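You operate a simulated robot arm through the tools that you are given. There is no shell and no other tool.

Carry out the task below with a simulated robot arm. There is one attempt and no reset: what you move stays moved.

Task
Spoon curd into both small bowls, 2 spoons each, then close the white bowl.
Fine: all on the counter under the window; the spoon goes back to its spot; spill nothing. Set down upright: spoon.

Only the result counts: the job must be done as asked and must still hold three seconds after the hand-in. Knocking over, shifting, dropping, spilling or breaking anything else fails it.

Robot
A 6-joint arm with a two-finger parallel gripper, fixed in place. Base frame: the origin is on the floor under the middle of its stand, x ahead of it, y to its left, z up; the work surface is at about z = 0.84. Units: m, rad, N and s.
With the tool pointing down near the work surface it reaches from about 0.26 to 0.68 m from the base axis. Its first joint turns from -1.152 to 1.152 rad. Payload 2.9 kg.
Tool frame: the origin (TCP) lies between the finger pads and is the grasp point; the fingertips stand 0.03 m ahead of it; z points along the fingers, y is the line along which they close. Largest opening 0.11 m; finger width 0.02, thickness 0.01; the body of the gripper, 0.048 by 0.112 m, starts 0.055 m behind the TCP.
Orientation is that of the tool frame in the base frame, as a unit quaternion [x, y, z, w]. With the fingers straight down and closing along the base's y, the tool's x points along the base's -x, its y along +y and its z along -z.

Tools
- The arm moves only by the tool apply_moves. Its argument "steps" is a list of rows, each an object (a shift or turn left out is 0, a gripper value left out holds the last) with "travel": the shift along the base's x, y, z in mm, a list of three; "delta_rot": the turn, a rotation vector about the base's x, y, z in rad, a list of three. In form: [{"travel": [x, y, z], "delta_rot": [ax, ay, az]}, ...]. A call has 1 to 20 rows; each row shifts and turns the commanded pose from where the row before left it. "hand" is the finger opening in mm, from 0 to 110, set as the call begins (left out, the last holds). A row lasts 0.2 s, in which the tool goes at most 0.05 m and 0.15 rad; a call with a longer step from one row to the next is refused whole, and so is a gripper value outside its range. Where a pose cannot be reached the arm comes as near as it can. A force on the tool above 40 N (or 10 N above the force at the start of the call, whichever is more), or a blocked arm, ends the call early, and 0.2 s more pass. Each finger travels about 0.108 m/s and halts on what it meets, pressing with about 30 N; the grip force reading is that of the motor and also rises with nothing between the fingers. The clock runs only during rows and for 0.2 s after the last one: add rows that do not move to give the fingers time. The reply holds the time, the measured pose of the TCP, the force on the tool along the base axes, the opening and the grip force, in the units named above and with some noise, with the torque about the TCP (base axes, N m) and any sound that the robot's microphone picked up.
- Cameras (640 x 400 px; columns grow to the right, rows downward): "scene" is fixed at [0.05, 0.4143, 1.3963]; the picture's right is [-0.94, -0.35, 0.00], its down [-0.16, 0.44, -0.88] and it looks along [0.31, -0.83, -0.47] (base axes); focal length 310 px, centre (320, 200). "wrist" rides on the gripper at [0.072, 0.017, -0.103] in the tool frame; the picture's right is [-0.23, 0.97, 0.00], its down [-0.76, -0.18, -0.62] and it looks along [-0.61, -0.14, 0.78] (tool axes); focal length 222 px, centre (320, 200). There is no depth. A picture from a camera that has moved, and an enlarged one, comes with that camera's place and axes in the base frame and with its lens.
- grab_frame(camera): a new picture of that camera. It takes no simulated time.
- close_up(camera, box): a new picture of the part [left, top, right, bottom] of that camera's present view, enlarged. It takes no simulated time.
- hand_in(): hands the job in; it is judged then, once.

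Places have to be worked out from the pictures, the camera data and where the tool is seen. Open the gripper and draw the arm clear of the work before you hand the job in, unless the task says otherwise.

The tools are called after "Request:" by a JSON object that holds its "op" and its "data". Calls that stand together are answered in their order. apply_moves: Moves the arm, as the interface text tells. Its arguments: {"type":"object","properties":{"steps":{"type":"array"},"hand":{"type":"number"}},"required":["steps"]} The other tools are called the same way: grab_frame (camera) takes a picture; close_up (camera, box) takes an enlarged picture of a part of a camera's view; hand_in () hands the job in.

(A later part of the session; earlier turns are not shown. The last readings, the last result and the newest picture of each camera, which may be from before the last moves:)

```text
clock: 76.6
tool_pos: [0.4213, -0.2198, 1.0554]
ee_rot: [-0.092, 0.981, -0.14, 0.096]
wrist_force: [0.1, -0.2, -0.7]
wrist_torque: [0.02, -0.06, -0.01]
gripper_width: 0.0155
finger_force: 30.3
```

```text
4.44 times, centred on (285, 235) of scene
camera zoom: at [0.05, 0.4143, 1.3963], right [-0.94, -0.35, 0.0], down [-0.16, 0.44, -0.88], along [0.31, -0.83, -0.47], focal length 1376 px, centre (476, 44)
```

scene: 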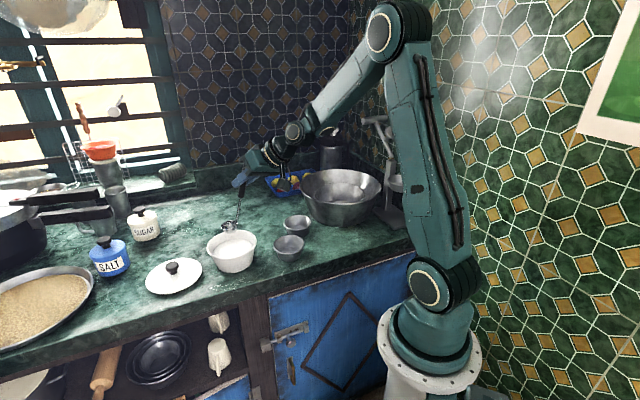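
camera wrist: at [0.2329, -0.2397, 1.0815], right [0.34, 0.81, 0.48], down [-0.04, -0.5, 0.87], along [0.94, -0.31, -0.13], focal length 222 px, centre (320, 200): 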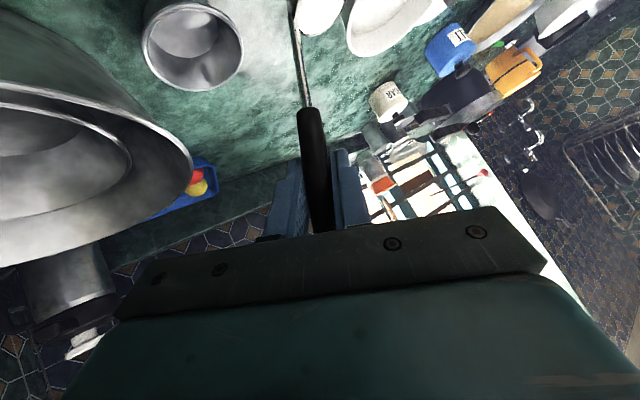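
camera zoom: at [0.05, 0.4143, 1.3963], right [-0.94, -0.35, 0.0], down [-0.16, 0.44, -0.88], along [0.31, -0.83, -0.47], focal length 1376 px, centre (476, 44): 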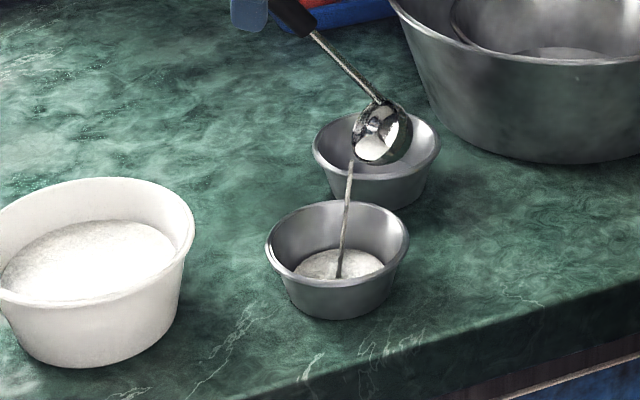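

The pour is going cleanly and the spoon is about half empty. I continue tilting to about 80°, nudging the cup slightly back so the stream stays central.

Request:
{"op": "apply_moves", "data": {"steps": [{"travel": [3.2, 4.5, -4.5], "delta_rot": [-0.0375, 0.0426, 0.0229]}, {"travel": [3.2, 4.5, -4.5], "delta_rot": [-0.0375, 0.0426, 0.0229]}, {"travel": [3.2, 4.5, -4.5], "delta_rot": [-0.0375, 0.0426, 0.0229]}, {"travel": [3.2, 4.5, -4.5], "delta_rot": [-0.0375, 0.0426, 0.0229]}]}}

Request:
{"op": "close_up", "data": {"camera": "scene", "box": [240, 190, 330, 280]}}

Request:
{"op": "apply_moves", "data": {"steps": [{"travel": [2, 4.2, -5.8], "delta_rot": [-0.0375, 0.0426, 0.0229]}, {"travel": [2, 4.2, -5.8], "delta_rot": [-0.0375, 0.0426, 0.0229]}, {"travel": [2, 4.2, -5.8], "delta_rot": [-0.0375, 0.0426, 0.0229]}, {"travel": [2, 4.2, -5.8], "delta_rot": [-0.0375, 0.0426, 0.0229]}, {"travel": [0, 0, 0]}]}}

Request:
{"op": "close_up", "data": {"camera": "scene", "box": [240, 190, 330, 280]}}

```text
clock: 77.6
tool_pos: [0.4347, -0.2021, 1.0357]
ee_rot: [-0.155, 0.967, -0.201, 0.01]
wrist_force: [-0.7, -0.2, -0.9]
wrist_torque: [0.05, -0.06, 0.04]
gripper_width: 0.0153
finger_force: 30.1
```

```text
4.44 times, centred on (285, 235) of scene
camera zoom: at [0.05, 0.4143, 1.3963], right [-0.94, -0.35, 0.0], down [-0.16, 0.44, -0.88], along [0.31, -0.83, -0.47], focal length 1376 px, centre (476, 44)
```

zoom: 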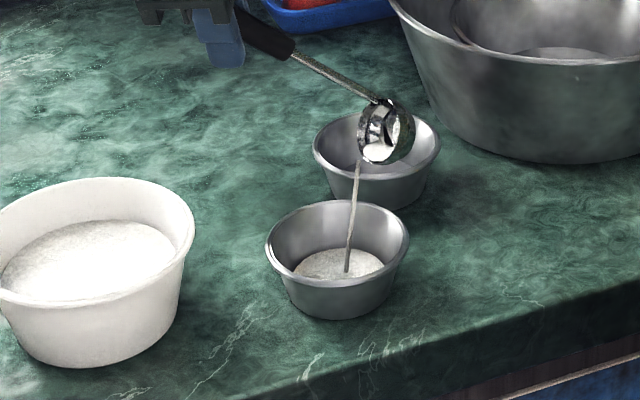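

```text
clock: 78.8
tool_pos: [0.4435, -0.1844, 1.0124]
ee_rot: [-0.216, 0.939, -0.258, -0.073]
wrist_force: [-0.7, 0.0, -0.2]
wrist_torque: [0.06, -0.08, -0.03]
gripper_width: 0.0154
finger_force: 30.3
```

```text
4.44 times, centred on (285, 235) of scene
camera zoom: at [0.05, 0.4143, 1.3963], right [-0.94, -0.35, 0.0], down [-0.16, 0.44, -0.88], along [0.31, -0.83, -0.47], focal length 1376 px, centre (476, 44)
```

zoom: 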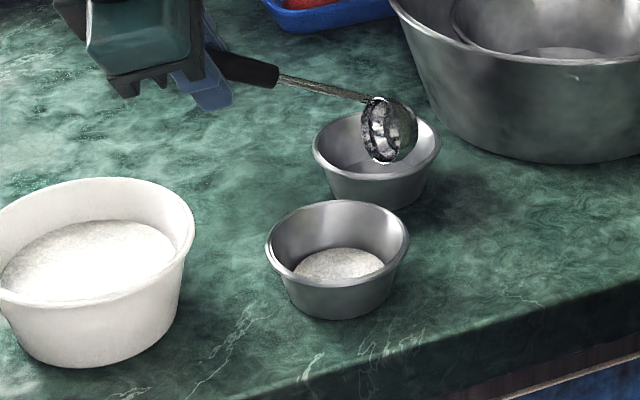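

At about 77° the cup already looks empty. I tip a bit further to about 90° to make sure, then check closely.

Request:
{"op": "apply_moves", "data": {"steps": [{"travel": [0.7, 4, -6.5], "delta_rot": [-0.0375, 0.0426, 0.0229]}, {"travel": [0.7, 4, -6.5], "delta_rot": [-0.0375, 0.0426, 0.0229]}, {"travel": [0.7, 4, -6], "delta_rot": [-0.0375, 0.0426, 0.0229]}, {"travel": [0.7, 4, -6], "delta_rot": [-0.0375, 0.0426, 0.0229]}, {"travel": [0, 0, 0]}, {"travel": [0, 0, 0]}, {"travel": [0, 0, 0]}]}}

Request:
{"op": "close_up", "data": {"camera": "scene", "box": [265, 200, 315, 260]}}

Request:
{"op": "grab_frame", "data": {"camera": "wrist"}}

```text
clock: 80.4
tool_pos: [0.4438, -0.1685, 0.9869]
ee_rot: [-0.273, 0.897, -0.312, -0.157]
wrist_force: [-0.6, 0.3, -0.6]
wrist_torque: [0.05, -0.07, 0.01]
gripper_width: 0.0156
finger_force: 30.2
```

```text
6.67 times, centred on (290, 230) of scene
camera zoom: at [0.05, 0.4143, 1.3963], right [-0.94, -0.35, 0.0], down [-0.16, 0.44, -0.88], along [0.31, -0.83, -0.47], focal length 2065 px, centre (520, 0)
```

zoom: 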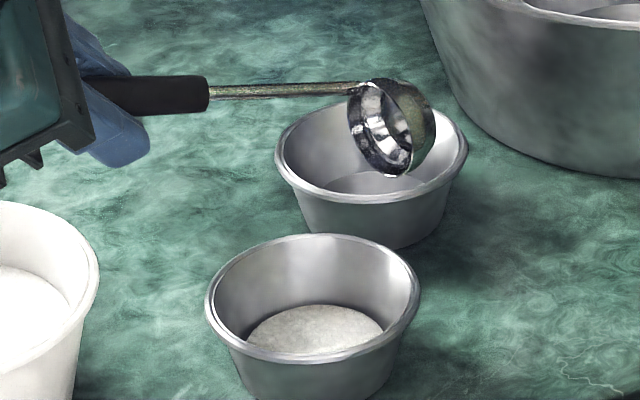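

```text
taken
camera wrist: at [0.3874, -0.12, 1.0899], right [-0.39, 0.73, -0.56], down [0.78, 0.58, 0.21], along [0.48, -0.36, -0.8], focal length 222 px, centre (320, 200)
```

wrist: 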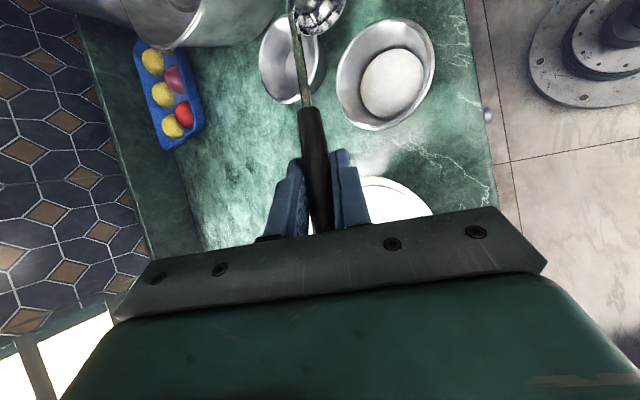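

Bowl B has its first spoonful and the cup is empty. I swing back to upright while rising, and move back over the white bowl.

Request:
{"op": "apply_moves", "data": {"steps": [{"travel": [3, -2, 16], "delta_rot": [0.08744, -0.09932, -0.05339]}, {"travel": [3, -2, 16], "delta_rot": [0.08744, -0.09932, -0.05339]}, {"travel": [3, -2, 14], "delta_rot": [0.08744, -0.09932, -0.05339]}, {"travel": [3, -2, 12], "delta_rot": [0.08744, -0.09932, -0.05339]}, {"travel": [3, -2, 8.4], "delta_rot": [0.08744, -0.09932, -0.05339]}, {"travel": [3, -2, 6], "delta_rot": [0.08744, -0.09932, -0.05339]}, {"travel": [3, -2, 0], "delta_rot": [0.08744, -0.09932, -0.05339]}, {"travel": [3, -2, 0], "delta_rot": [0.08744, -0.09932, -0.05339]}, {"travel": [3, -2, 0], "delta_rot": [0.08744, -0.09932, -0.05339]}, {"travel": [3, -2, 0], "delta_rot": [0.08744, -0.09932, -0.05339]}, {"travel": [3, -2, 0], "delta_rot": [0.08744, -0.09932, -0.05339]}, {"travel": [2.6, -2, 0], "delta_rot": [0.08744, -0.09932, -0.05339]}, {"travel": [0, 0, 0]}]}}

Request:
{"op": "close_up", "data": {"camera": "scene", "box": [200, 180, 310, 280]}}

Request:
{"op": "grab_frame", "data": {"camera": "wrist"}}

```text
clock: 83.2
tool_pos: [0.4811, -0.1918, 1.0615]
ee_rot: [0.166, 0.891, 0.113, 0.407]
wrist_force: [-0.3, -0.8, -0.2]
wrist_torque: [-0.05, 0.03, -0.01]
gripper_width: 0.0156
finger_force: 29.7
```

```text
4.00 times, centred on (255, 230) of scene
camera zoom: at [0.05, 0.4143, 1.3963], right [-0.94, -0.35, 0.0], down [-0.16, 0.44, -0.88], along [0.31, -0.83, -0.47], focal length 1239 px, centre (580, 80)
```

zoom: 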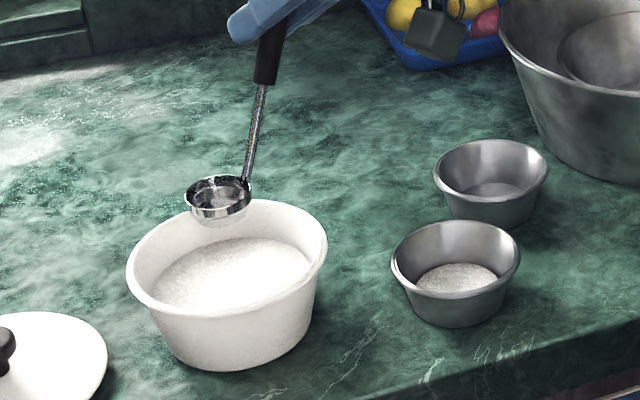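

```text
taken
camera wrist: at [0.3601, -0.1564, 1.0823], right [0.34, 0.81, 0.48], down [-0.04, -0.5, 0.87], along [0.94, -0.31, -0.13], focal length 222 px, centre (320, 200)
```

wrist: 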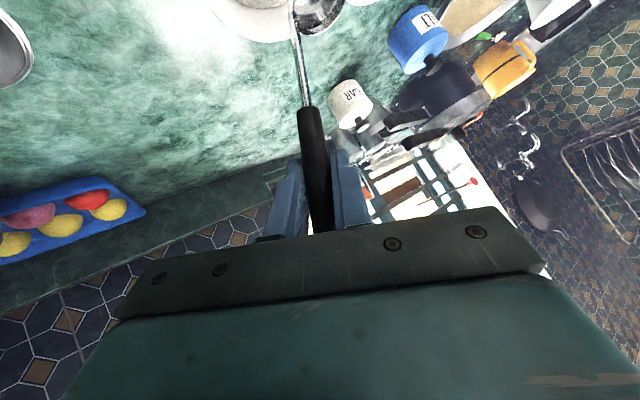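

The spoon is back upright over the bowl, the cup is empty, and there are no drips on the counter. I scoop the second spoonful.

Request:
{"op": "apply_moves", "data": {"steps": [{"travel": [0, 0, -15]}, {"travel": [0, 0, -15]}, {"travel": [0, 0, -12]}, {"travel": [0, 0, -12]}, {"travel": [0, 0, -12]}, {"travel": [0, 0, -10]}, {"travel": [0, 0, -6]}, {"travel": [0, 0, 0]}, {"travel": [0, 0, 0]}, {"travel": [0, 0, 0]}, {"travel": [0, 0, 3]}, {"travel": [0, 0, 5]}, {"travel": [0, 0, 6]}, {"travel": [0, 0, 8]}, {"travel": [0, 0, 8]}, {"travel": [0, 0, 8]}, {"travel": [0, 0, 0]}]}}

Request:
{"op": "close_up", "data": {"camera": "scene", "box": [200, 200, 270, 270]}}

```text
clock: 86.8
tool_pos: [0.48, -0.1931, 1.0173]
ee_rot: [0.165, 0.891, 0.112, 0.407]
wrist_force: [-0.1, -0.9, -0.9]
wrist_torque: [-0.08, -0.01, -0.02]
gripper_width: 0.0154
finger_force: 30.1
```

```text
5.71 times, centred on (235, 235) of scene
camera zoom: at [0.05, 0.4143, 1.3963], right [-0.94, -0.35, 0.0], down [-0.16, 0.44, -0.88], along [0.31, -0.83, -0.47], focal length 1770 px, centre (806, 0)
```

zoom: 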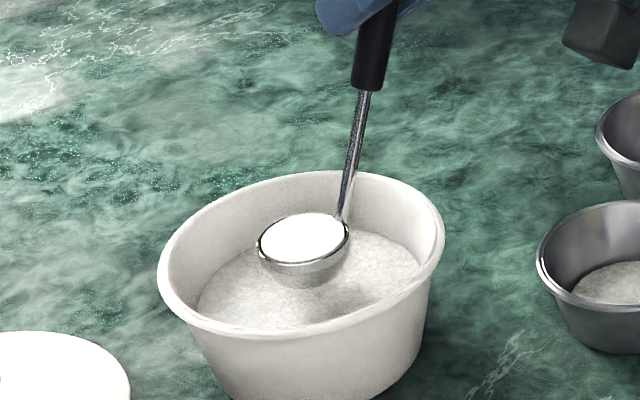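

The second spoonful is full. I lift it and carry it gently to the pour-start position over bowl B.

Request:
{"op": "apply_moves", "data": {"steps": [{"travel": [0, 0, 8]}, {"travel": [0, 0, 12]}, {"travel": [0, 0, 12]}, {"travel": [0, 0, 9]}, {"travel": [-3, -2, 4]}, {"travel": [-7, -4.6, 0]}, {"travel": [-11, -7.2, 0]}, {"travel": [-14, -9.2, 0]}, {"travel": [-14, -9.2, 0]}, {"travel": [-14, -9.2, 0]}, {"travel": [-14, -9.2, 0]}, {"travel": [-14, -9.2, 0]}, {"travel": [-14, -9.2, 0]}, {"travel": [-13, -8.6, 0]}, {"travel": [-11, -7.3, 0]}, {"travel": [-8, -5.3, 0]}, {"travel": [-5.6, -3.8, 0]}, {"travel": [0, 0, 0]}]}}

Request:
{"op": "close_up", "data": {"camera": "scene", "box": [240, 190, 330, 280]}}

```text
clock: 90.6
tool_pos: [0.3476, -0.2803, 1.061]
ee_rot: [0.166, 0.892, 0.111, 0.406]
wrist_force: [1.0, 0.3, -1.5]
wrist_torque: [-0.04, 0.02, -0.01]
gripper_width: 0.0156
finger_force: 30.3
out of reach, approached as far as the arm can: row 16, 17
```

```text
4.44 times, centred on (285, 235) of scene
camera zoom: at [0.05, 0.4143, 1.3963], right [-0.94, -0.35, 0.0], down [-0.16, 0.44, -0.88], along [0.31, -0.83, -0.47], focal length 1376 px, centre (476, 44)
```

zoom: 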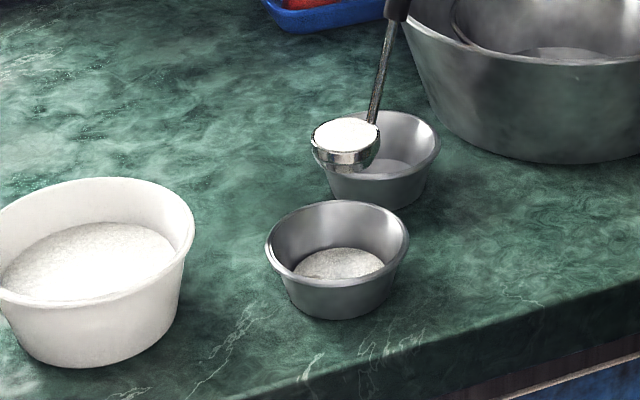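

The last two rows hit the arm's inner reach limit, but the spoon stayed level and over bowl B at about (0.371, -0.226). I start the tilt from here, easing the cup back as it tips.

Request:
{"op": "apply_moves", "data": {"steps": [{"travel": [4.5, 2.0, 2.2], "delta_rot": [-0.0375, 0.0426, 0.0229]}, {"travel": [4, 1.5, 2.2], "delta_rot": [-0.0375, 0.0426, 0.0229]}, {"travel": [3, 0.8, 2.2], "delta_rot": [-0.0375, 0.0426, 0.0229]}, {"travel": [2.1, 0.3, 2.2], "delta_rot": [-0.0375, 0.0426, 0.0229]}, {"travel": [5.55, 3.8, 0.5], "delta_rot": [-0.0375, 0.0426, 0.0229]}, {"travel": [5.55, 3.8, 0.5], "delta_rot": [-0.0375, 0.0426, 0.0229]}, {"travel": [5.55, 3.8, 0.5], "delta_rot": [-0.0375, 0.0426, 0.0229]}, {"travel": [5.55, 3.8, 0.5], "delta_rot": [-0.0375, 0.0426, 0.0229]}, {"travel": [0, 0, 0]}]}}

Request:
{"op": "close_up", "data": {"camera": "scene", "box": [240, 190, 330, 280]}}

```text
clock: 92.6
tool_pos: [0.3831, -0.2608, 1.0725]
ee_rot: [0.037, 0.965, -0.015, 0.258]
wrist_force: [-0.2, -0.3, -1.1]
wrist_torque: [-0.03, -0.03, 0.01]
gripper_width: 0.0158
finger_force: 30.2
```

```text
4.44 times, centred on (285, 235) of scene
camera zoom: at [0.05, 0.4143, 1.3963], right [-0.94, -0.35, 0.0], down [-0.16, 0.44, -0.88], along [0.31, -0.83, -0.47], focal length 1376 px, centre (476, 44)
```

zoom: 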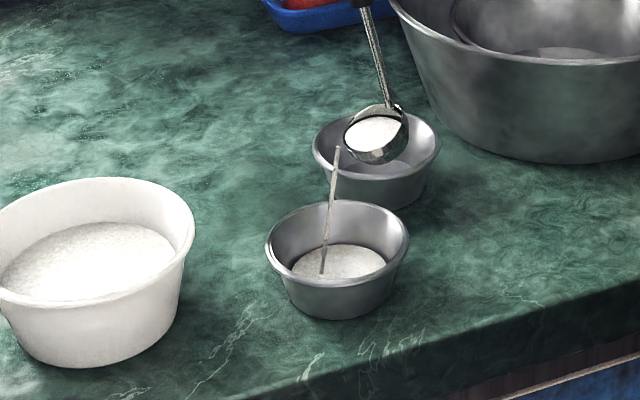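

The stream is landing centrally. I continue the slow tilt.

Request:
{"op": "apply_moves", "data": {"steps": [{"travel": [5.2, 4.9, -1.3], "delta_rot": [-0.0375, 0.0426, 0.0229]}, {"travel": [5.2, 4.9, -1.3], "delta_rot": [-0.0375, 0.0426, 0.0229]}, {"travel": [5.2, 4.9, -1.3], "delta_rot": [-0.0375, 0.0426, 0.0229]}, {"travel": [5.2, 4.9, -1.3], "delta_rot": [-0.0375, 0.0426, 0.0229]}, {"travel": [0, 0, 0]}, {"travel": [4.35, 5, -3], "delta_rot": [-0.0375, 0.0426, 0.0229]}, {"travel": [4.35, 5, -3], "delta_rot": [-0.0375, 0.0426, 0.0229]}, {"travel": [4.35, 5, -3], "delta_rot": [-0.0375, 0.0426, 0.0229]}, {"travel": [4.35, 5, -3], "delta_rot": [-0.0375, 0.0426, 0.0229]}, {"travel": [0, 0, 0]}, {"travel": [3.4, 5, -4.5], "delta_rot": [-0.0375, 0.0426, 0.0229]}, {"travel": [3.4, 5, -4.5], "delta_rot": [-0.0375, 0.0426, 0.0229]}, {"travel": [3.4, 5, -4.5], "delta_rot": [-0.0375, 0.0426, 0.0229]}, {"travel": [3.4, 5, -4.5], "delta_rot": [-0.0375, 0.0426, 0.0229]}, {"travel": [0, 0, 0]}]}}

Request:
{"op": "close_up", "data": {"camera": "scene", "box": [240, 190, 330, 280]}}

Request:
{"op": "apply_moves", "data": {"steps": [{"travel": [2, 4.6, -5.8], "delta_rot": [-0.0375, 0.0426, 0.0229]}, {"travel": [2, 4.6, -5.8], "delta_rot": [-0.0375, 0.0426, 0.0229]}, {"travel": [2, 4.6, -5.8], "delta_rot": [-0.0375, 0.0426, 0.0229]}, {"travel": [2, 4.6, -5.8], "delta_rot": [-0.0375, 0.0426, 0.0229]}, {"travel": [0.6, 3.75, -6.5], "delta_rot": [-0.0375, 0.0426, 0.0229]}, {"travel": [0.6, 3.75, -6.5], "delta_rot": [-0.0375, 0.0426, 0.0229]}, {"travel": [0.6, 3.75, -6.5], "delta_rot": [-0.0375, 0.0426, 0.0229]}, {"travel": [0.6, 3.75, -6.5], "delta_rot": [-0.0375, 0.0426, 0.0229]}, {"travel": [0, 0, 0]}, {"travel": [0, 0, 0]}, {"travel": [0, 0, 0]}]}}

Request:
{"op": "close_up", "data": {"camera": "scene", "box": [265, 200, 315, 260]}}

```text
clock: 95.8
tool_pos: [0.4355, -0.1999, 1.0374]
ee_rot: [-0.154, 0.967, -0.201, 0.011]
wrist_force: [0.1, -0.8, -0.3]
wrist_torque: [0.0, -0.05, 0.0]
gripper_width: 0.0153
finger_force: 30.0
```

```text
4.44 times, centred on (285, 235) of scene
camera zoom: at [0.05, 0.4143, 1.3963], right [-0.94, -0.35, 0.0], down [-0.16, 0.44, -0.88], along [0.31, -0.83, -0.47], focal length 1376 px, centre (476, 44)
```

zoom: 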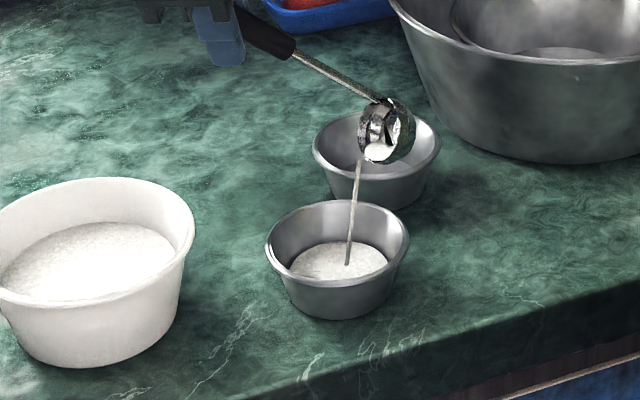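

```text
clock: 98.2
tool_pos: [0.4453, -0.1678, 0.9878]
ee_rot: [-0.273, 0.896, -0.312, -0.158]
wrist_force: [0.7, 0.5, -1.4]
wrist_torque: [0.04, -0.05, 0.03]
gripper_width: 0.0157
finger_force: 29.8
```

```text
6.67 times, centred on (290, 230) of scene
camera zoom: at [0.05, 0.4143, 1.3963], right [-0.94, -0.35, 0.0], down [-0.16, 0.44, -0.88], along [0.31, -0.83, -0.47], focal length 2065 px, centre (520, 0)
```

zoom: 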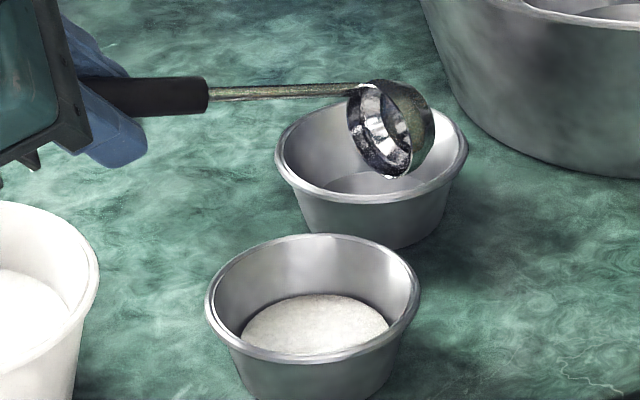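

Bowl B now has two spoonfuls. I swing back to upright over the white bowl and scoop the third.

Request:
{"op": "apply_moves", "data": {"steps": [{"travel": [3, -2.2, 16], "delta_rot": [0.0875, -0.0994, -0.0534]}, {"travel": [3, -2.2, 16], "delta_rot": [0.0875, -0.0994, -0.0534]}, {"travel": [3, -2.2, 14], "delta_rot": [0.0875, -0.0994, -0.0534]}, {"travel": [3, -2.2, 12], "delta_rot": [0.0875, -0.0994, -0.0534]}, {"travel": [3, -2.2, 9], "delta_rot": [0.0875, -0.0994, -0.0534]}, {"travel": [3, -2.2, 6.6], "delta_rot": [0.0875, -0.0994, -0.0534]}, {"travel": [3, -2.2, 0], "delta_rot": [0.0875, -0.0994, -0.0534]}, {"travel": [3, -2.2, 0], "delta_rot": [0.0875, -0.0994, -0.0534]}, {"travel": [3, -2.2, 0], "delta_rot": [0.0875, -0.0994, -0.0534]}, {"travel": [3, -2.2, 0], "delta_rot": [0.0875, -0.0994, -0.0534]}, {"travel": [3, -2.2, 0], "delta_rot": [0.0875, -0.0994, -0.0534]}, {"travel": [2.4, -2.1, 0], "delta_rot": [0.0875, -0.0994, -0.0534]}, {"travel": [0, 0, 0]}]}}

Request:
{"op": "close_up", "data": {"camera": "scene", "box": [200, 180, 310, 280]}}

```text
clock: 101.0
tool_pos: [0.4809, -0.1939, 1.061]
ee_rot: [0.167, 0.891, 0.111, 0.407]
wrist_force: [0.2, 0.1, -1.2]
wrist_torque: [-0.02, 0.02, 0.0]
gripper_width: 0.0155
finger_force: 30.1
```

```text
4.00 times, centred on (255, 230) of scene
camera zoom: at [0.05, 0.4143, 1.3963], right [-0.94, -0.35, 0.0], down [-0.16, 0.44, -0.88], along [0.31, -0.83, -0.47], focal length 1239 px, centre (580, 80)
```

zoom: 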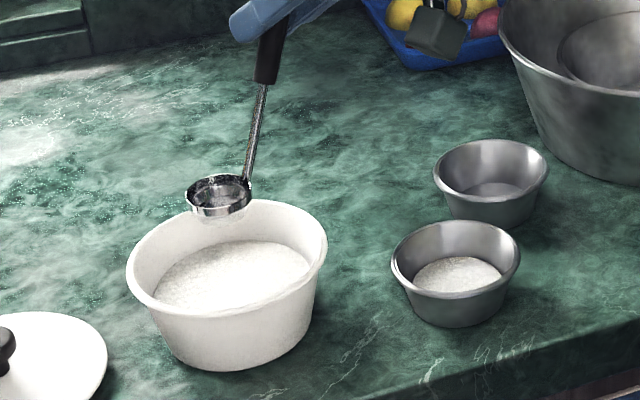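

Everything is clean. I scoop the third spoonful, slightly deeper since the level has dropped.

Request:
{"op": "apply_moves", "data": {"steps": [{"travel": [0, 0, -15]}, {"travel": [0, 0, -15]}, {"travel": [0, 0, -12]}, {"travel": [0, 0, -12]}, {"travel": [0, 0, -12]}, {"travel": [0, 0, -10]}, {"travel": [0, 0, -8]}, {"travel": [0, 0, 0]}, {"travel": [0, 0, 0]}, {"travel": [0, 0, 0]}, {"travel": [0, 0, 3]}, {"travel": [0, 0, 5]}, {"travel": [0, 0, 7]}, {"travel": [0, 0, 8]}, {"travel": [0, 0, 8]}, {"travel": [0, 0, 8]}, {"travel": [0, 0, 0]}]}}

Request:
{"op": "close_up", "data": {"camera": "scene", "box": [200, 200, 270, 270]}}

```text
clock: 104.6
tool_pos: [0.4804, -0.194, 1.0163]
ee_rot: [0.166, 0.892, 0.111, 0.406]
wrist_force: [-0.1, -0.4, -1.5]
wrist_torque: [-0.06, 0.03, -0.01]
gripper_width: 0.0157
finger_force: 29.7
```

```text
5.71 times, centred on (235, 235) of scene
camera zoom: at [0.05, 0.4143, 1.3963], right [-0.94, -0.35, 0.0], down [-0.16, 0.44, -0.88], along [0.31, -0.83, -0.47], focal length 1770 px, centre (806, 0)
```

zoom: 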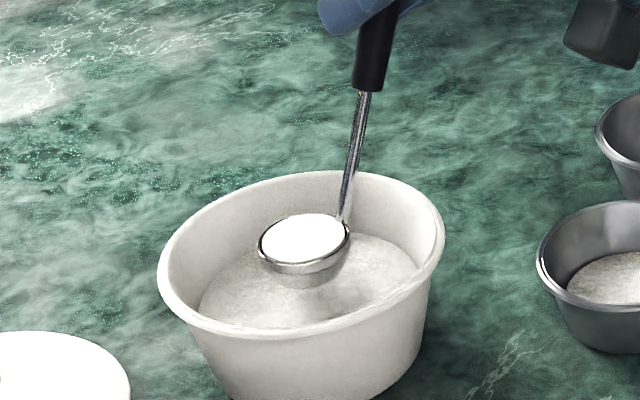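

The third spoonful is full. I lift it first, then carry it towards bowl A in gentle rows.

Request:
{"op": "apply_moves", "data": {"steps": [{"travel": [0, 0, 8]}, {"travel": [0, 0, 13]}, {"travel": [0, 0, 14]}, {"travel": [0, 0, 10]}, {"travel": [-1.9, -3.5, 0]}, {"travel": [-3.9, -7, 0]}, {"travel": [-5.8, -10.5, 0]}, {"travel": [-7.05, -12.66, 0]}, {"travel": [-7.05, -12.66, 0]}, {"travel": [-7.05, -12.66, 0]}, {"travel": [-7.05, -12.66, 0]}, {"travel": [-7.05, -12.66, 0]}, {"travel": [-7.05, -12.66, 0]}, {"travel": [-5.8, -10.5, 0]}, {"travel": [-3.9, -7, 0]}, {"travel": [0, 0, 0]}]}}

Request:
{"op": "grab_frame", "data": {"camera": "scene"}}

Request:
{"op": "close_up", "data": {"camera": "scene", "box": [240, 150, 350, 270]}}

```text
clock: 108.0
tool_pos: [0.4181, -0.3096, 1.062]
ee_rot: [0.166, 0.892, 0.112, 0.406]
wrist_force: [-0.9, -0.3, -1.2]
wrist_torque: [-0.08, 0.03, 0.01]
gripper_width: 0.0155
finger_force: 29.7
```

```text
taken
```

scene: 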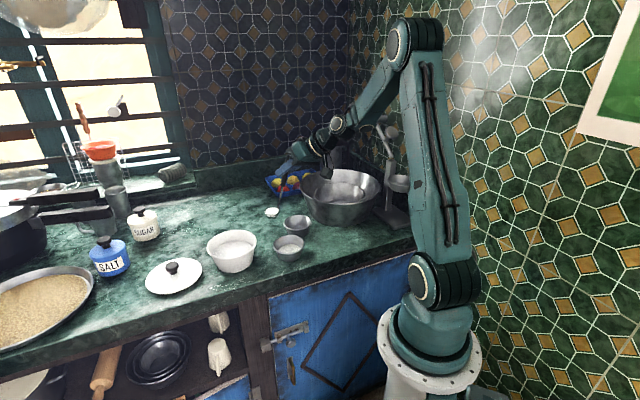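

```text
3.33 times, centred on (295, 210) of scene
camera zoom: at [0.05, 0.4143, 1.3963], right [-0.94, -0.35, 0.0], down [-0.16, 0.44, -0.88], along [0.31, -0.83, -0.47], focal length 1032 px, centre (403, 167)
```

zoom: 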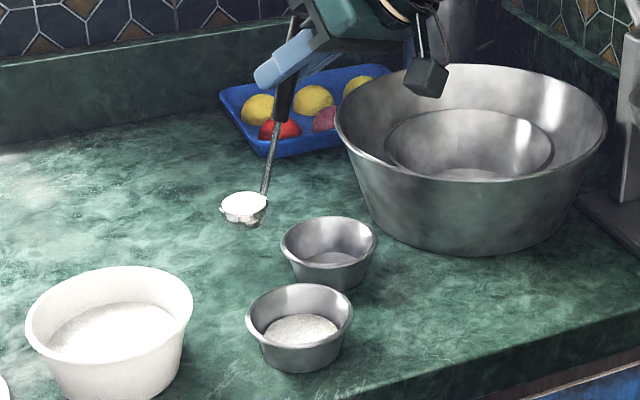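

The wrist still has good clearance from the stand and the big bowl. I continue the last stretch to over bowl A.

Request:
{"op": "apply_moves", "data": {"steps": [{"travel": [-2.2, -4, 0]}, {"travel": [-4.5, -8, 0]}, {"travel": [-6, -10.7, 0]}, {"travel": [-6.5, -11.6, 0]}, {"travel": [-6.5, -11.6, 0]}, {"travel": [-6.5, -11.6, 0]}, {"travel": [-5.6, -10, 0]}, {"travel": [-4.5, -8, 0]}, {"travel": [-3.5, -6.5, 0]}, {"travel": [0, 0, 0]}]}}

Request:
{"op": "grab_frame", "data": {"camera": "scene"}}

Request:
{"op": "close_up", "data": {"camera": "scene", "box": [260, 90, 420, 260]}}

Request:
{"op": "grab_frame", "data": {"camera": "wrist"}}

```text
clock: 110.2
tool_pos: [0.3964, -0.377, 1.0588]
ee_rot: [0.167, 0.892, 0.109, 0.406]
wrist_force: [0.2, -0.8, -1.0]
wrist_torque: [-0.04, 0.02, 0.03]
gripper_width: 0.0155
finger_force: 30.5
out of reach, approached as far as the arm can: row 6, 7, 8, 9
```

```text
taken
```

scene: 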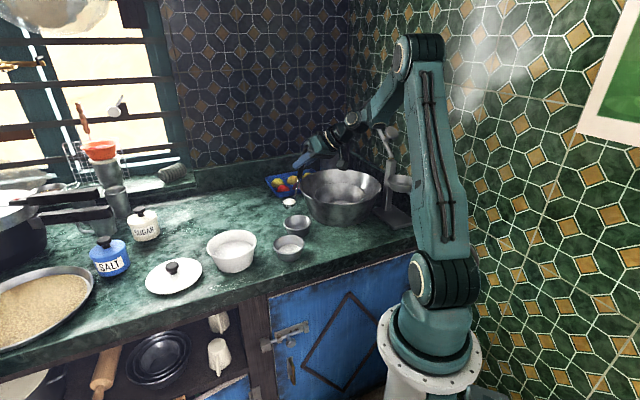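

```text
2.35 times, centred on (340, 175) of scene
camera zoom: at [0.05, 0.4143, 1.3963], right [-0.94, -0.35, 0.0], down [-0.16, 0.44, -0.88], along [0.31, -0.83, -0.47], focal length 729 px, centre (273, 259)
```

zoom: 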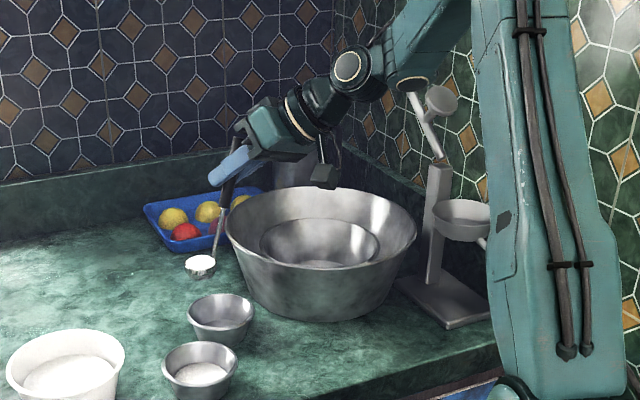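

```text
taken
camera wrist: at [0.2762, -0.3412, 1.0825], right [0.34, 0.81, 0.48], down [-0.04, -0.5, 0.87], along [0.94, -0.32, -0.13], focal length 222 px, centre (320, 200)
```

wrist: 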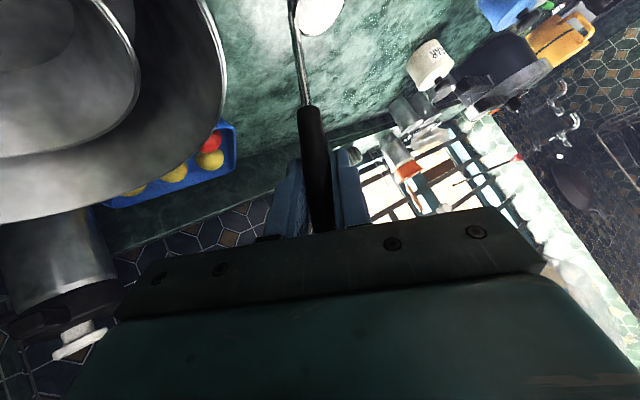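

The arm hit its base-joint limit just short of bowl A, but the spoon stayed level and full. I yaw the level spoon -38° while moving, so the wrist comes back inside the range and the cup ends up over bowl A.

Request:
{"op": "apply_moves", "data": {"steps": [{"travel": [-1.5, 3, 0], "delta_rot": [0, 0, -0.055]}, {"travel": [-1.5, 3, 0], "delta_rot": [0, 0, -0.055]}, {"travel": [-1.5, 3, 0], "delta_rot": [0, 0, -0.055]}, {"travel": [-1.5, 3, 0], "delta_rot": [0, 0, -0.055]}, {"travel": [-6, 0.1, 0], "delta_rot": [0, 0, -0.0555]}, {"travel": [-6, 0.1, 0], "delta_rot": [0, 0, -0.0555]}, {"travel": [-6, 0.1, 0], "delta_rot": [0, 0, -0.0555]}, {"travel": [-6, 0.1, 0], "delta_rot": [0, 0, -0.0555]}, {"travel": [-6, 0.1, 0], "delta_rot": [0, 0, -0.0555]}, {"travel": [-6, 0.1, 0], "delta_rot": [0, 0, -0.0555]}, {"travel": [-6, 0.1, 0], "delta_rot": [0, 0, -0.0555]}, {"travel": [-6, 0.1, 0], "delta_rot": [0, 0, -0.0545]}, {"travel": [0, 0, 0]}]}}

Request:
{"op": "close_up", "data": {"camera": "scene", "box": [240, 170, 330, 260]}}

Request:
{"op": "grab_frame", "data": {"camera": "wrist"}}

```text
clock: 113.0
tool_pos: [0.3426, -0.3641, 1.0597]
ee_rot: [0.447, 0.789, -0.027, 0.421]
wrist_force: [0.2, -1.4, -1.8]
wrist_torque: [-0.04, 0.04, 0.02]
gripper_width: 0.0157
finger_force: 30.1
```

```text
4.44 times, centred on (285, 215) of scene
camera zoom: at [0.05, 0.4143, 1.3963], right [-0.94, -0.35, 0.0], down [-0.16, 0.44, -0.88], along [0.31, -0.83, -0.47], focal length 1376 px, centre (476, 133)
```

zoom: 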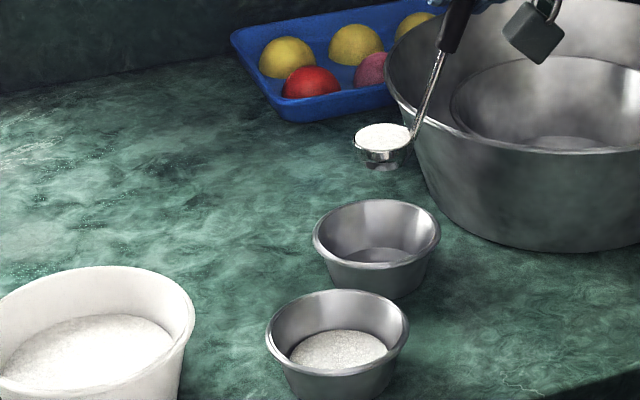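

```text
taken
camera wrist: at [0.2701, -0.2626, 1.0821], right [0.77, 0.43, 0.48], down [-0.34, -0.36, 0.87], along [0.55, -0.83, -0.13], focal length 222 px, centre (320, 200)
```

wrist: 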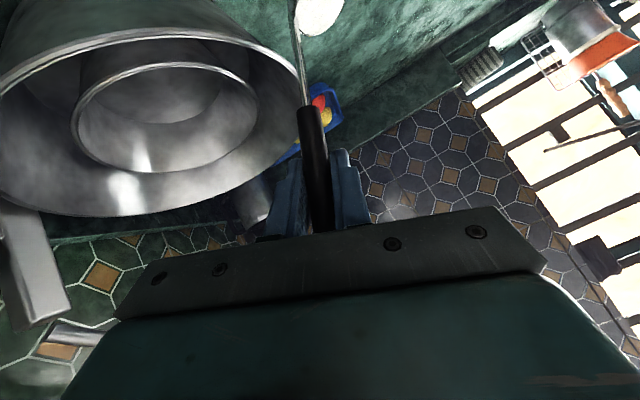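

The spoon is level over bowl A with no flags. The cup passes close to the big bowl's rim (z≈0.945), so I raise it 20 mm during the first tilt rows, then start pouring.

Request:
{"op": "apply_moves", "data": {"steps": [{"travel": [3.5, 0.3, 7.65], "delta_rot": [-0.02273, 0.05525, 0.041]}, {"travel": [3.5, 0.3, 7.65], "delta_rot": [-0.02273, 0.05525, 0.041]}, {"travel": [3.5, 0.3, 7.65], "delta_rot": [-0.02273, 0.05525, 0.041]}, {"travel": [3.5, 0.3, 7.65], "delta_rot": [-0.02273, 0.05525, 0.041]}]}}

Request:
{"op": "close_up", "data": {"camera": "scene", "box": [250, 170, 330, 260]}}

```text
clock: 114.0
tool_pos: [0.3561, -0.3626, 1.093]
ee_rot: [0.356, 0.862, -0.078, 0.352]
wrist_force: [1.1, 0.1, -0.3]
wrist_torque: [-0.01, 0.03, 0.01]
gripper_width: 0.0156
finger_force: 29.9
```

```text
4.44 times, centred on (290, 215) of scene
camera zoom: at [0.05, 0.4143, 1.3963], right [-0.94, -0.35, 0.0], down [-0.16, 0.44, -0.88], along [0.31, -0.83, -0.47], focal length 1376 px, centre (453, 133)
```

zoom: 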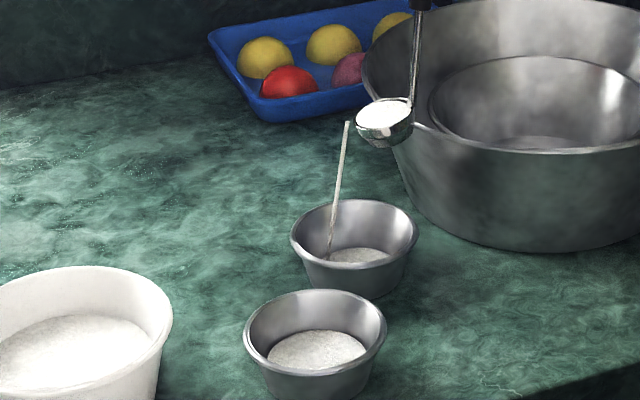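

The stream lands inside bowl A, a little left of centre. I continue carefully, and the planned path moves the cup further back.

Request:
{"op": "apply_moves", "data": {"steps": [{"travel": [6.1, 1.2, 1.5], "delta_rot": [-0.02273, 0.05525, 0.041]}, {"travel": [6.1, 1.2, 1.5], "delta_rot": [-0.02273, 0.05525, 0.041]}, {"travel": [6.3, 1.3, 1.5], "delta_rot": [-0.02273, 0.05525, 0.041]}, {"travel": [6.5, 1.5, 1.5], "delta_rot": [-0.02273, 0.05525, 0.041]}, {"travel": [0, 0, 0]}]}}

Request:
{"op": "close_up", "data": {"camera": "scene", "box": [250, 170, 330, 260]}}

```text
clock: 115.2
tool_pos: [0.382, -0.3566, 1.0973]
ee_rot: [0.257, 0.918, -0.126, 0.274]
wrist_force: [0.1, 0.0, -1.7]
wrist_torque: [-0.02, -0.03, -0.04]
gripper_width: 0.0159
finger_force: 30.0
```

```text
4.44 times, centred on (290, 215) of scene
camera zoom: at [0.05, 0.4143, 1.3963], right [-0.94, -0.35, 0.0], down [-0.16, 0.44, -0.88], along [0.31, -0.83, -0.47], focal length 1376 px, centre (453, 133)
```

zoom: 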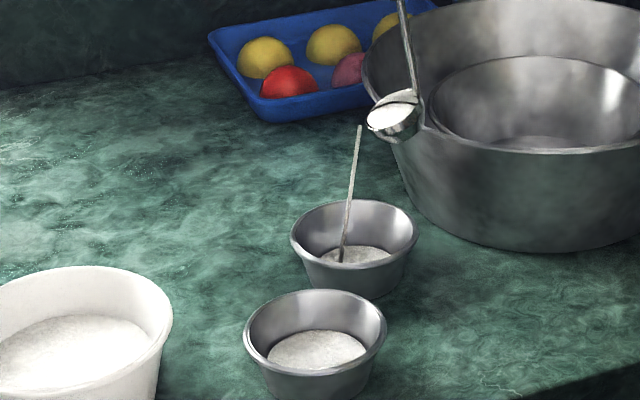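

The stream is closer to centre now. I continue through mid-tilt.

Request:
{"op": "apply_moves", "data": {"steps": [{"travel": [8.2, 3.4, -1.2], "delta_rot": [-0.02273, 0.05525, 0.041]}, {"travel": [8.2, 3.4, -1.2], "delta_rot": [-0.02273, 0.05525, 0.041]}, {"travel": [8.3, 3.5, -1.2], "delta_rot": [-0.02273, 0.05525, 0.041]}, {"travel": [8.3, 3.5, -1.3], "delta_rot": [-0.02273, 0.05525, 0.041]}, {"travel": [0, 0, 0]}]}}

Request:
{"op": "close_up", "data": {"camera": "scene", "box": [250, 170, 330, 260]}}

Request:
{"op": "apply_moves", "data": {"steps": [{"travel": [6.8, 4.25, -3.2], "delta_rot": [-0.02273, 0.05525, 0.041]}, {"travel": [6.8, 4.25, -3.2], "delta_rot": [-0.02273, 0.05525, 0.041]}, {"travel": [6.8, 4.25, -3.2], "delta_rot": [-0.02273, 0.05525, 0.041]}, {"travel": [6.9, 4.25, -3.1], "delta_rot": [-0.02273, 0.05525, 0.041]}, {"travel": [0, 0, 0]}]}}

Request:
{"op": "close_up", "data": {"camera": "scene", "box": [250, 170, 330, 260]}}

```text
clock: 116.4
tool_pos: [0.4151, -0.3445, 1.0917]
ee_rot: [0.153, 0.954, -0.172, 0.192]
wrist_force: [-0.2, 0.3, -1.1]
wrist_torque: [0.01, -0.05, 0.02]
gripper_width: 0.0157
finger_force: 29.6
```

```text
4.44 times, centred on (290, 215) of scene
camera zoom: at [0.05, 0.4143, 1.3963], right [-0.94, -0.35, 0.0], down [-0.16, 0.44, -0.88], along [0.31, -0.83, -0.47], focal length 1376 px, centre (453, 133)
```

zoom: 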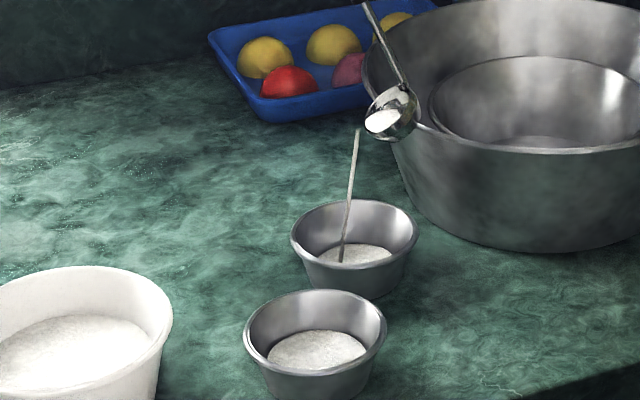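

```text
clock: 117.6
tool_pos: [0.4416, -0.327, 1.0788]
ee_rot: [0.045, 0.969, -0.216, 0.108]
wrist_force: [0.6, 0.8, -0.9]
wrist_torque: [0.02, -0.04, 0.01]
gripper_width: 0.0154
finger_force: 30.1
```

```text
4.44 times, centred on (290, 215) of scene
camera zoom: at [0.05, 0.4143, 1.3963], right [-0.94, -0.35, 0.0], down [-0.16, 0.44, -0.88], along [0.31, -0.83, -0.47], focal length 1376 px, centre (453, 133)
```

zoom: 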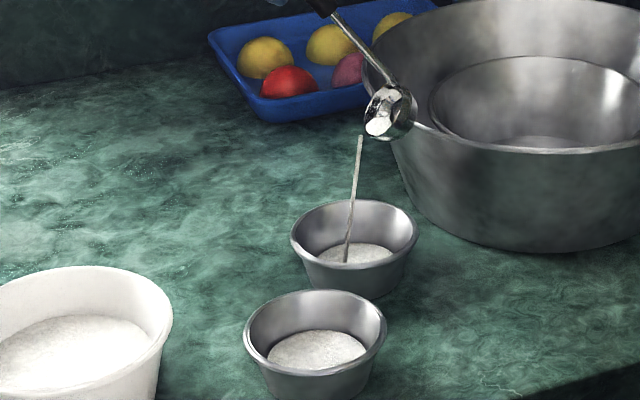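

It is pouring well. I complete the remaining tilt to about 89°.

Request:
{"op": "apply_moves", "data": {"steps": [{"travel": [4.9, 4.6, -4.8], "delta_rot": [-0.02273, 0.05525, 0.041]}, {"travel": [4.9, 4.6, -4.8], "delta_rot": [-0.02273, 0.05525, 0.041]}, {"travel": [4.9, 4.6, -4.8], "delta_rot": [-0.02273, 0.05525, 0.041]}, {"travel": [4.9, 4.6, -4.7], "delta_rot": [-0.02273, 0.05525, 0.041]}, {"travel": [0, 0, 0]}]}}

Request:
{"op": "close_up", "data": {"camera": "scene", "box": [250, 170, 330, 260]}}

Request:
{"op": "apply_moves", "data": {"steps": [{"travel": [3, 4.9, -6], "delta_rot": [-0.02273, 0.05525, 0.041]}, {"travel": [3, 4.9, -6], "delta_rot": [-0.02273, 0.05525, 0.041]}, {"travel": [3, 4.9, -6], "delta_rot": [-0.02273, 0.05525, 0.041]}, {"travel": [2.9, 4.9, -5.8], "delta_rot": [-0.02273, 0.05525, 0.041]}, {"travel": [1, 4.5, -6.7], "delta_rot": [-0.02273, 0.05525, 0.041]}, {"travel": [1, 4.5, -6.7], "delta_rot": [-0.02273, 0.05525, 0.041]}, {"travel": [1, 4.5, -6.7], "delta_rot": [-0.02273, 0.05525, 0.041]}, {"travel": [1, 4.5, -6.7], "delta_rot": [-0.02273, 0.05525, 0.041]}, {"travel": [0, 0, 0]}, {"travel": [0, 0, 0]}, {"travel": [0, 0, 0]}]}}

Request:
{"op": "close_up", "data": {"camera": "scene", "box": [250, 170, 330, 260]}}

```text
clock: 118.8
tool_pos: [0.4602, -0.3085, 1.0611]
ee_rot: [-0.063, 0.966, -0.252, 0.018]
wrist_force: [0.6, -0.2, -1.4]
wrist_torque: [0.1, -0.02, 0.03]
gripper_width: 0.0156
finger_force: 30.2
```

```text
4.44 times, centred on (290, 215) of scene
camera zoom: at [0.05, 0.4143, 1.3963], right [-0.94, -0.35, 0.0], down [-0.16, 0.44, -0.88], along [0.31, -0.83, -0.47], focal length 1376 px, centre (453, 133)
```

zoom: 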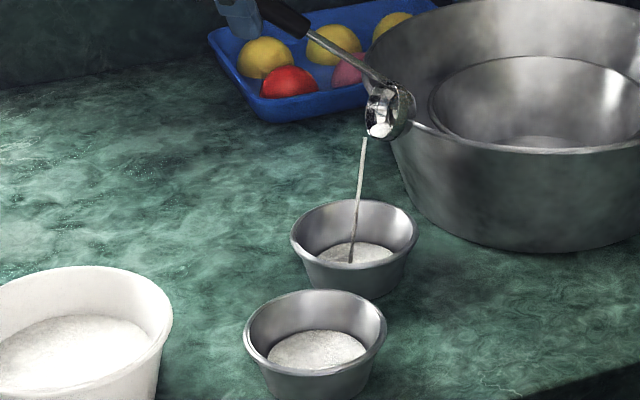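

```text
clock: 121.2
tool_pos: [0.4775, -0.2718, 1.0086]
ee_rot: [-0.273, 0.897, -0.312, -0.157]
wrist_force: [0.6, -0.5, -0.5]
wrist_torque: [0.1, -0.05, 0.0]
gripper_width: 0.0155
finger_force: 29.7
```

```text
4.44 times, centred on (290, 215) of scene
camera zoom: at [0.05, 0.4143, 1.3963], right [-0.94, -0.35, 0.0], down [-0.16, 0.44, -0.88], along [0.31, -0.83, -0.47], focal length 1376 px, centre (453, 133)
```

zoom: 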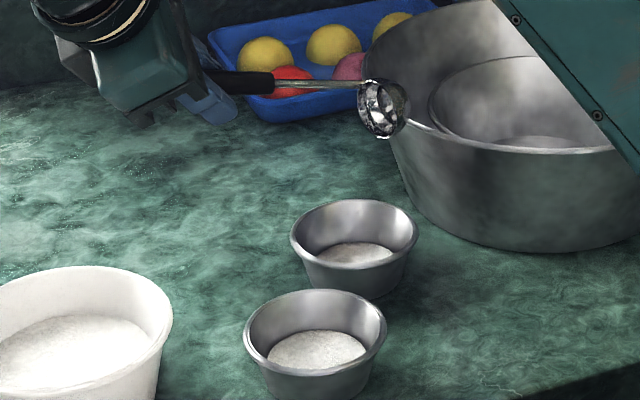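

Bowl A has its first spoonful and the cup is empty. I swing back to upright over the white bowl.

Request:
{"op": "apply_moves", "data": {"steps": [{"travel": [0.3, 4, 10], "delta_rot": [0.0874, -0.0993, -0.0534]}, {"travel": [0.3, 5, 10], "delta_rot": [0.0874, -0.0993, -0.0534]}, {"travel": [0.3, 6, 10], "delta_rot": [0.0874, -0.0993, -0.0534]}, {"travel": [0.3, 7, 10], "delta_rot": [0.0874, -0.0993, -0.0534]}, {"travel": [0.3, 7, 8], "delta_rot": [0.0874, -0.0993, -0.0534]}, {"travel": [0.3, 7, 4.9], "delta_rot": [0.0874, -0.0993, -0.0534]}, {"travel": [0.3, 7, 0], "delta_rot": [0.0874, -0.0993, -0.0534]}, {"travel": [0.3, 7, 0], "delta_rot": [0.0874, -0.0993, -0.0534]}, {"travel": [0.3, 7, 0], "delta_rot": [0.0874, -0.0993, -0.0534]}, {"travel": [0.3, 7, 0], "delta_rot": [0.0874, -0.0993, -0.0534]}, {"travel": [0.4, 7, 0], "delta_rot": [0.0874, -0.0993, -0.0534]}, {"travel": [0.4, 6.2, 0], "delta_rot": [0.0874, -0.0993, -0.0534]}, {"travel": [0, 0, 0]}]}}

Request:
{"op": "close_up", "data": {"camera": "scene", "box": [200, 180, 310, 280]}}

```text
clock: 124.0
tool_pos: [0.4822, -0.195, 1.0623]
ee_rot: [0.165, 0.891, 0.113, 0.407]
wrist_force: [0.6, 0.7, -0.6]
wrist_torque: [-0.06, -0.02, 0.0]
gripper_width: 0.0153
finger_force: 30.1
```

```text
4.00 times, centred on (255, 230) of scene
camera zoom: at [0.05, 0.4143, 1.3963], right [-0.94, -0.35, 0.0], down [-0.16, 0.44, -0.88], along [0.31, -0.83, -0.47], focal length 1239 px, centre (580, 80)
```

zoom: 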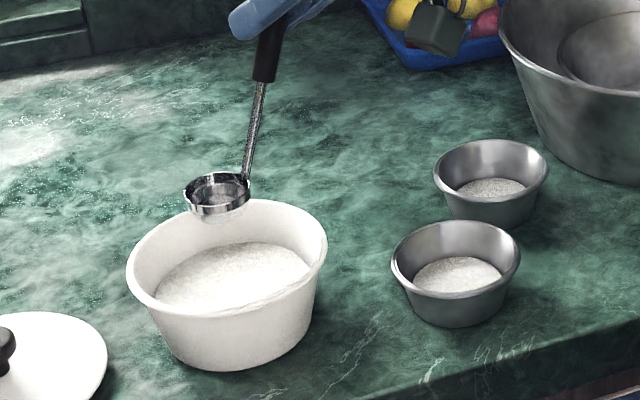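

I scoop the fourth and last spoonful.

Request:
{"op": "apply_moves", "data": {"steps": [{"travel": [0, 0, -15]}, {"travel": [0, 0, -15]}, {"travel": [0, 0, -12]}, {"travel": [0, 0, -12]}, {"travel": [0, 0, -12]}, {"travel": [0, 0, -10]}, {"travel": [0, 0, -8]}, {"travel": [0, 0, 0]}, {"travel": [0, 0, 0]}, {"travel": [0, 0, 0]}, {"travel": [0, 0, 3]}, {"travel": [0, 0, 5]}, {"travel": [0, 0, 7]}, {"travel": [0, 0, 8]}, {"travel": [0, 0, 8]}, {"travel": [0, 0, 8]}, {"travel": [0, 0, 0]}]}}

Request:
{"op": "close_up", "data": {"camera": "scene", "box": [200, 200, 270, 270]}}

```text
clock: 127.6
tool_pos: [0.4813, -0.1945, 1.0189]
ee_rot: [0.166, 0.891, 0.111, 0.407]
wrist_force: [1.3, 0.3, -0.6]
wrist_torque: [-0.08, 0.03, -0.02]
gripper_width: 0.0155
finger_force: 29.9
```

```text
5.71 times, centred on (235, 235) of scene
camera zoom: at [0.05, 0.4143, 1.3963], right [-0.94, -0.35, 0.0], down [-0.16, 0.44, -0.88], along [0.31, -0.83, -0.47], focal length 1770 px, centre (806, 0)
```

zoom: 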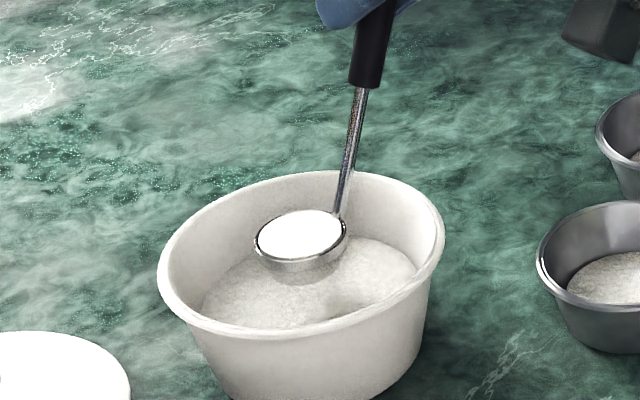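

The fourth spoonful is full. I carry it level to bowl A, blending in the -38° yaw that worked before.

Request:
{"op": "apply_moves", "data": {"steps": [{"travel": [0, 0, 8]}, {"travel": [0, 0, 13]}, {"travel": [0, 0, 13]}, {"travel": [0, 0, 9]}, {"travel": [-2.8, -3.4, 0], "delta_rot": [0, 0, -0.0133]}, {"travel": [-5.5, -6.8, 0], "delta_rot": [0, 0, -0.0265]}, {"travel": [-8.3, -10.2, 0], "delta_rot": [0, 0, -0.0398]}, {"travel": [-10.4, -12.8, 0], "delta_rot": [0, 0, -0.0497]}, {"travel": [-10.4, -12.8, 0], "delta_rot": [0, 0, -0.0497]}, {"travel": [-10.4, -12.8, 0], "delta_rot": [0, 0, -0.0497]}, {"travel": [-10.4, -12.8, 0], "delta_rot": [0, 0, -0.0497]}, {"travel": [-10.4, -12.8, 0], "delta_rot": [0, 0, -0.0497]}, {"travel": [-10.4, -12.8, 0], "delta_rot": [0, 0, -0.0497]}, {"travel": [-10.4, -12.8, 0], "delta_rot": [0, 0, -0.0497]}, {"travel": [-10.4, -12.8, 0], "delta_rot": [0, 0, -0.0497]}, {"travel": [-10.4, -12.8, 0], "delta_rot": [0, 0, -0.0497]}, {"travel": [-9.7, -11.9, 0], "delta_rot": [0, 0, -0.0464]}, {"travel": [-8.3, -10.2, 0], "delta_rot": [0, 0, -0.0398]}, {"travel": [-6.2, -7.7, 0], "delta_rot": [0, 0, -0.0298]}, {"travel": [-4.2, -5.1, 0], "delta_rot": [0, 0, -0.0199]}]}}

Request:
{"op": "close_up", "data": {"camera": "scene", "box": [250, 170, 330, 260]}}

```text
clock: 131.8
tool_pos: [0.3417, -0.3645, 1.0603]
ee_rot: [0.448, 0.789, -0.026, 0.42]
wrist_force: [-0.4, 0.1, -0.7]
wrist_torque: [-0.01, 0.06, -0.03]
gripper_width: 0.0157
finger_force: 29.9
```

```text
4.44 times, centred on (290, 215) of scene
camera zoom: at [0.05, 0.4143, 1.3963], right [-0.94, -0.35, 0.0], down [-0.16, 0.44, -0.88], along [0.31, -0.83, -0.47], focal length 1376 px, centre (453, 133)
```

zoom: 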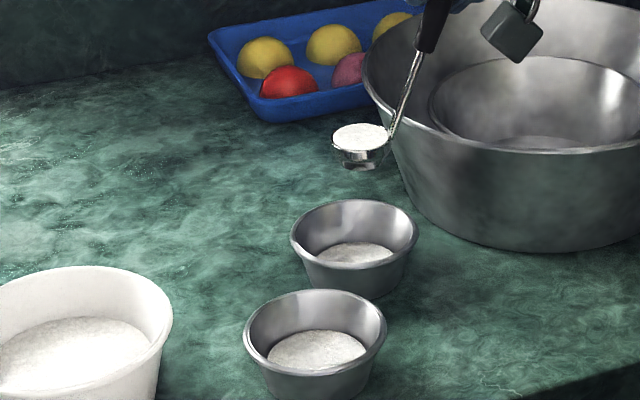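

Same pose as before. I repeat the same pour sequence into bowl A, starting with the first two segments.

Request:
{"op": "apply_moves", "data": {"steps": [{"travel": [3.2, 0.2, 7.65], "delta_rot": [-0.02273, 0.05525, 0.041]}, {"travel": [3.2, 0.2, 7.65], "delta_rot": [-0.02273, 0.05525, 0.041]}, {"travel": [3.2, 0.2, 7.65], "delta_rot": [-0.02273, 0.05525, 0.041]}, {"travel": [3.2, 0.2, 7.65], "delta_rot": [-0.02273, 0.05525, 0.041]}, {"travel": [6.2, 1.3, 1.5], "delta_rot": [-0.02273, 0.05525, 0.041]}, {"travel": [6.3, 1.4, 1.5], "delta_rot": [-0.02273, 0.05525, 0.041]}, {"travel": [6.4, 1.4, 1.5], "delta_rot": [-0.02273, 0.05525, 0.041]}, {"travel": [6.5, 1.5, 1.5], "delta_rot": [-0.02273, 0.05525, 0.041]}, {"travel": [0, 0, 0]}]}}

Request:
{"op": "close_up", "data": {"camera": "scene", "box": [250, 170, 330, 260]}}

```text
clock: 133.8
tool_pos: [0.382, -0.3587, 1.0979]
ee_rot: [0.257, 0.918, -0.127, 0.274]
wrist_force: [-0.1, -0.2, -1.2]
wrist_torque: [0.02, 0.02, -0.04]
gripper_width: 0.0155
finger_force: 29.8
```

```text
4.44 times, centred on (290, 215) of scene
camera zoom: at [0.05, 0.4143, 1.3963], right [-0.94, -0.35, 0.0], down [-0.16, 0.44, -0.88], along [0.31, -0.83, -0.47], focal length 1376 px, centre (453, 133)
```

zoom: 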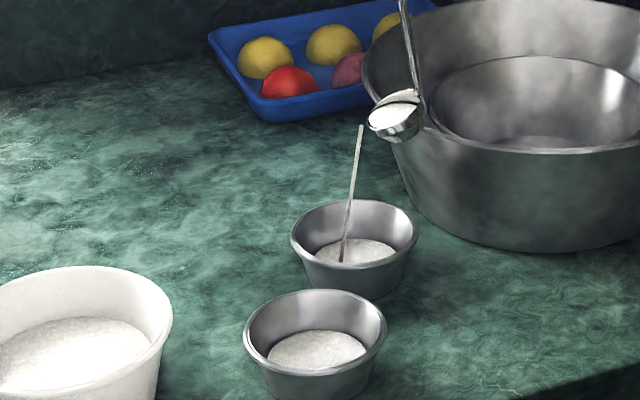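

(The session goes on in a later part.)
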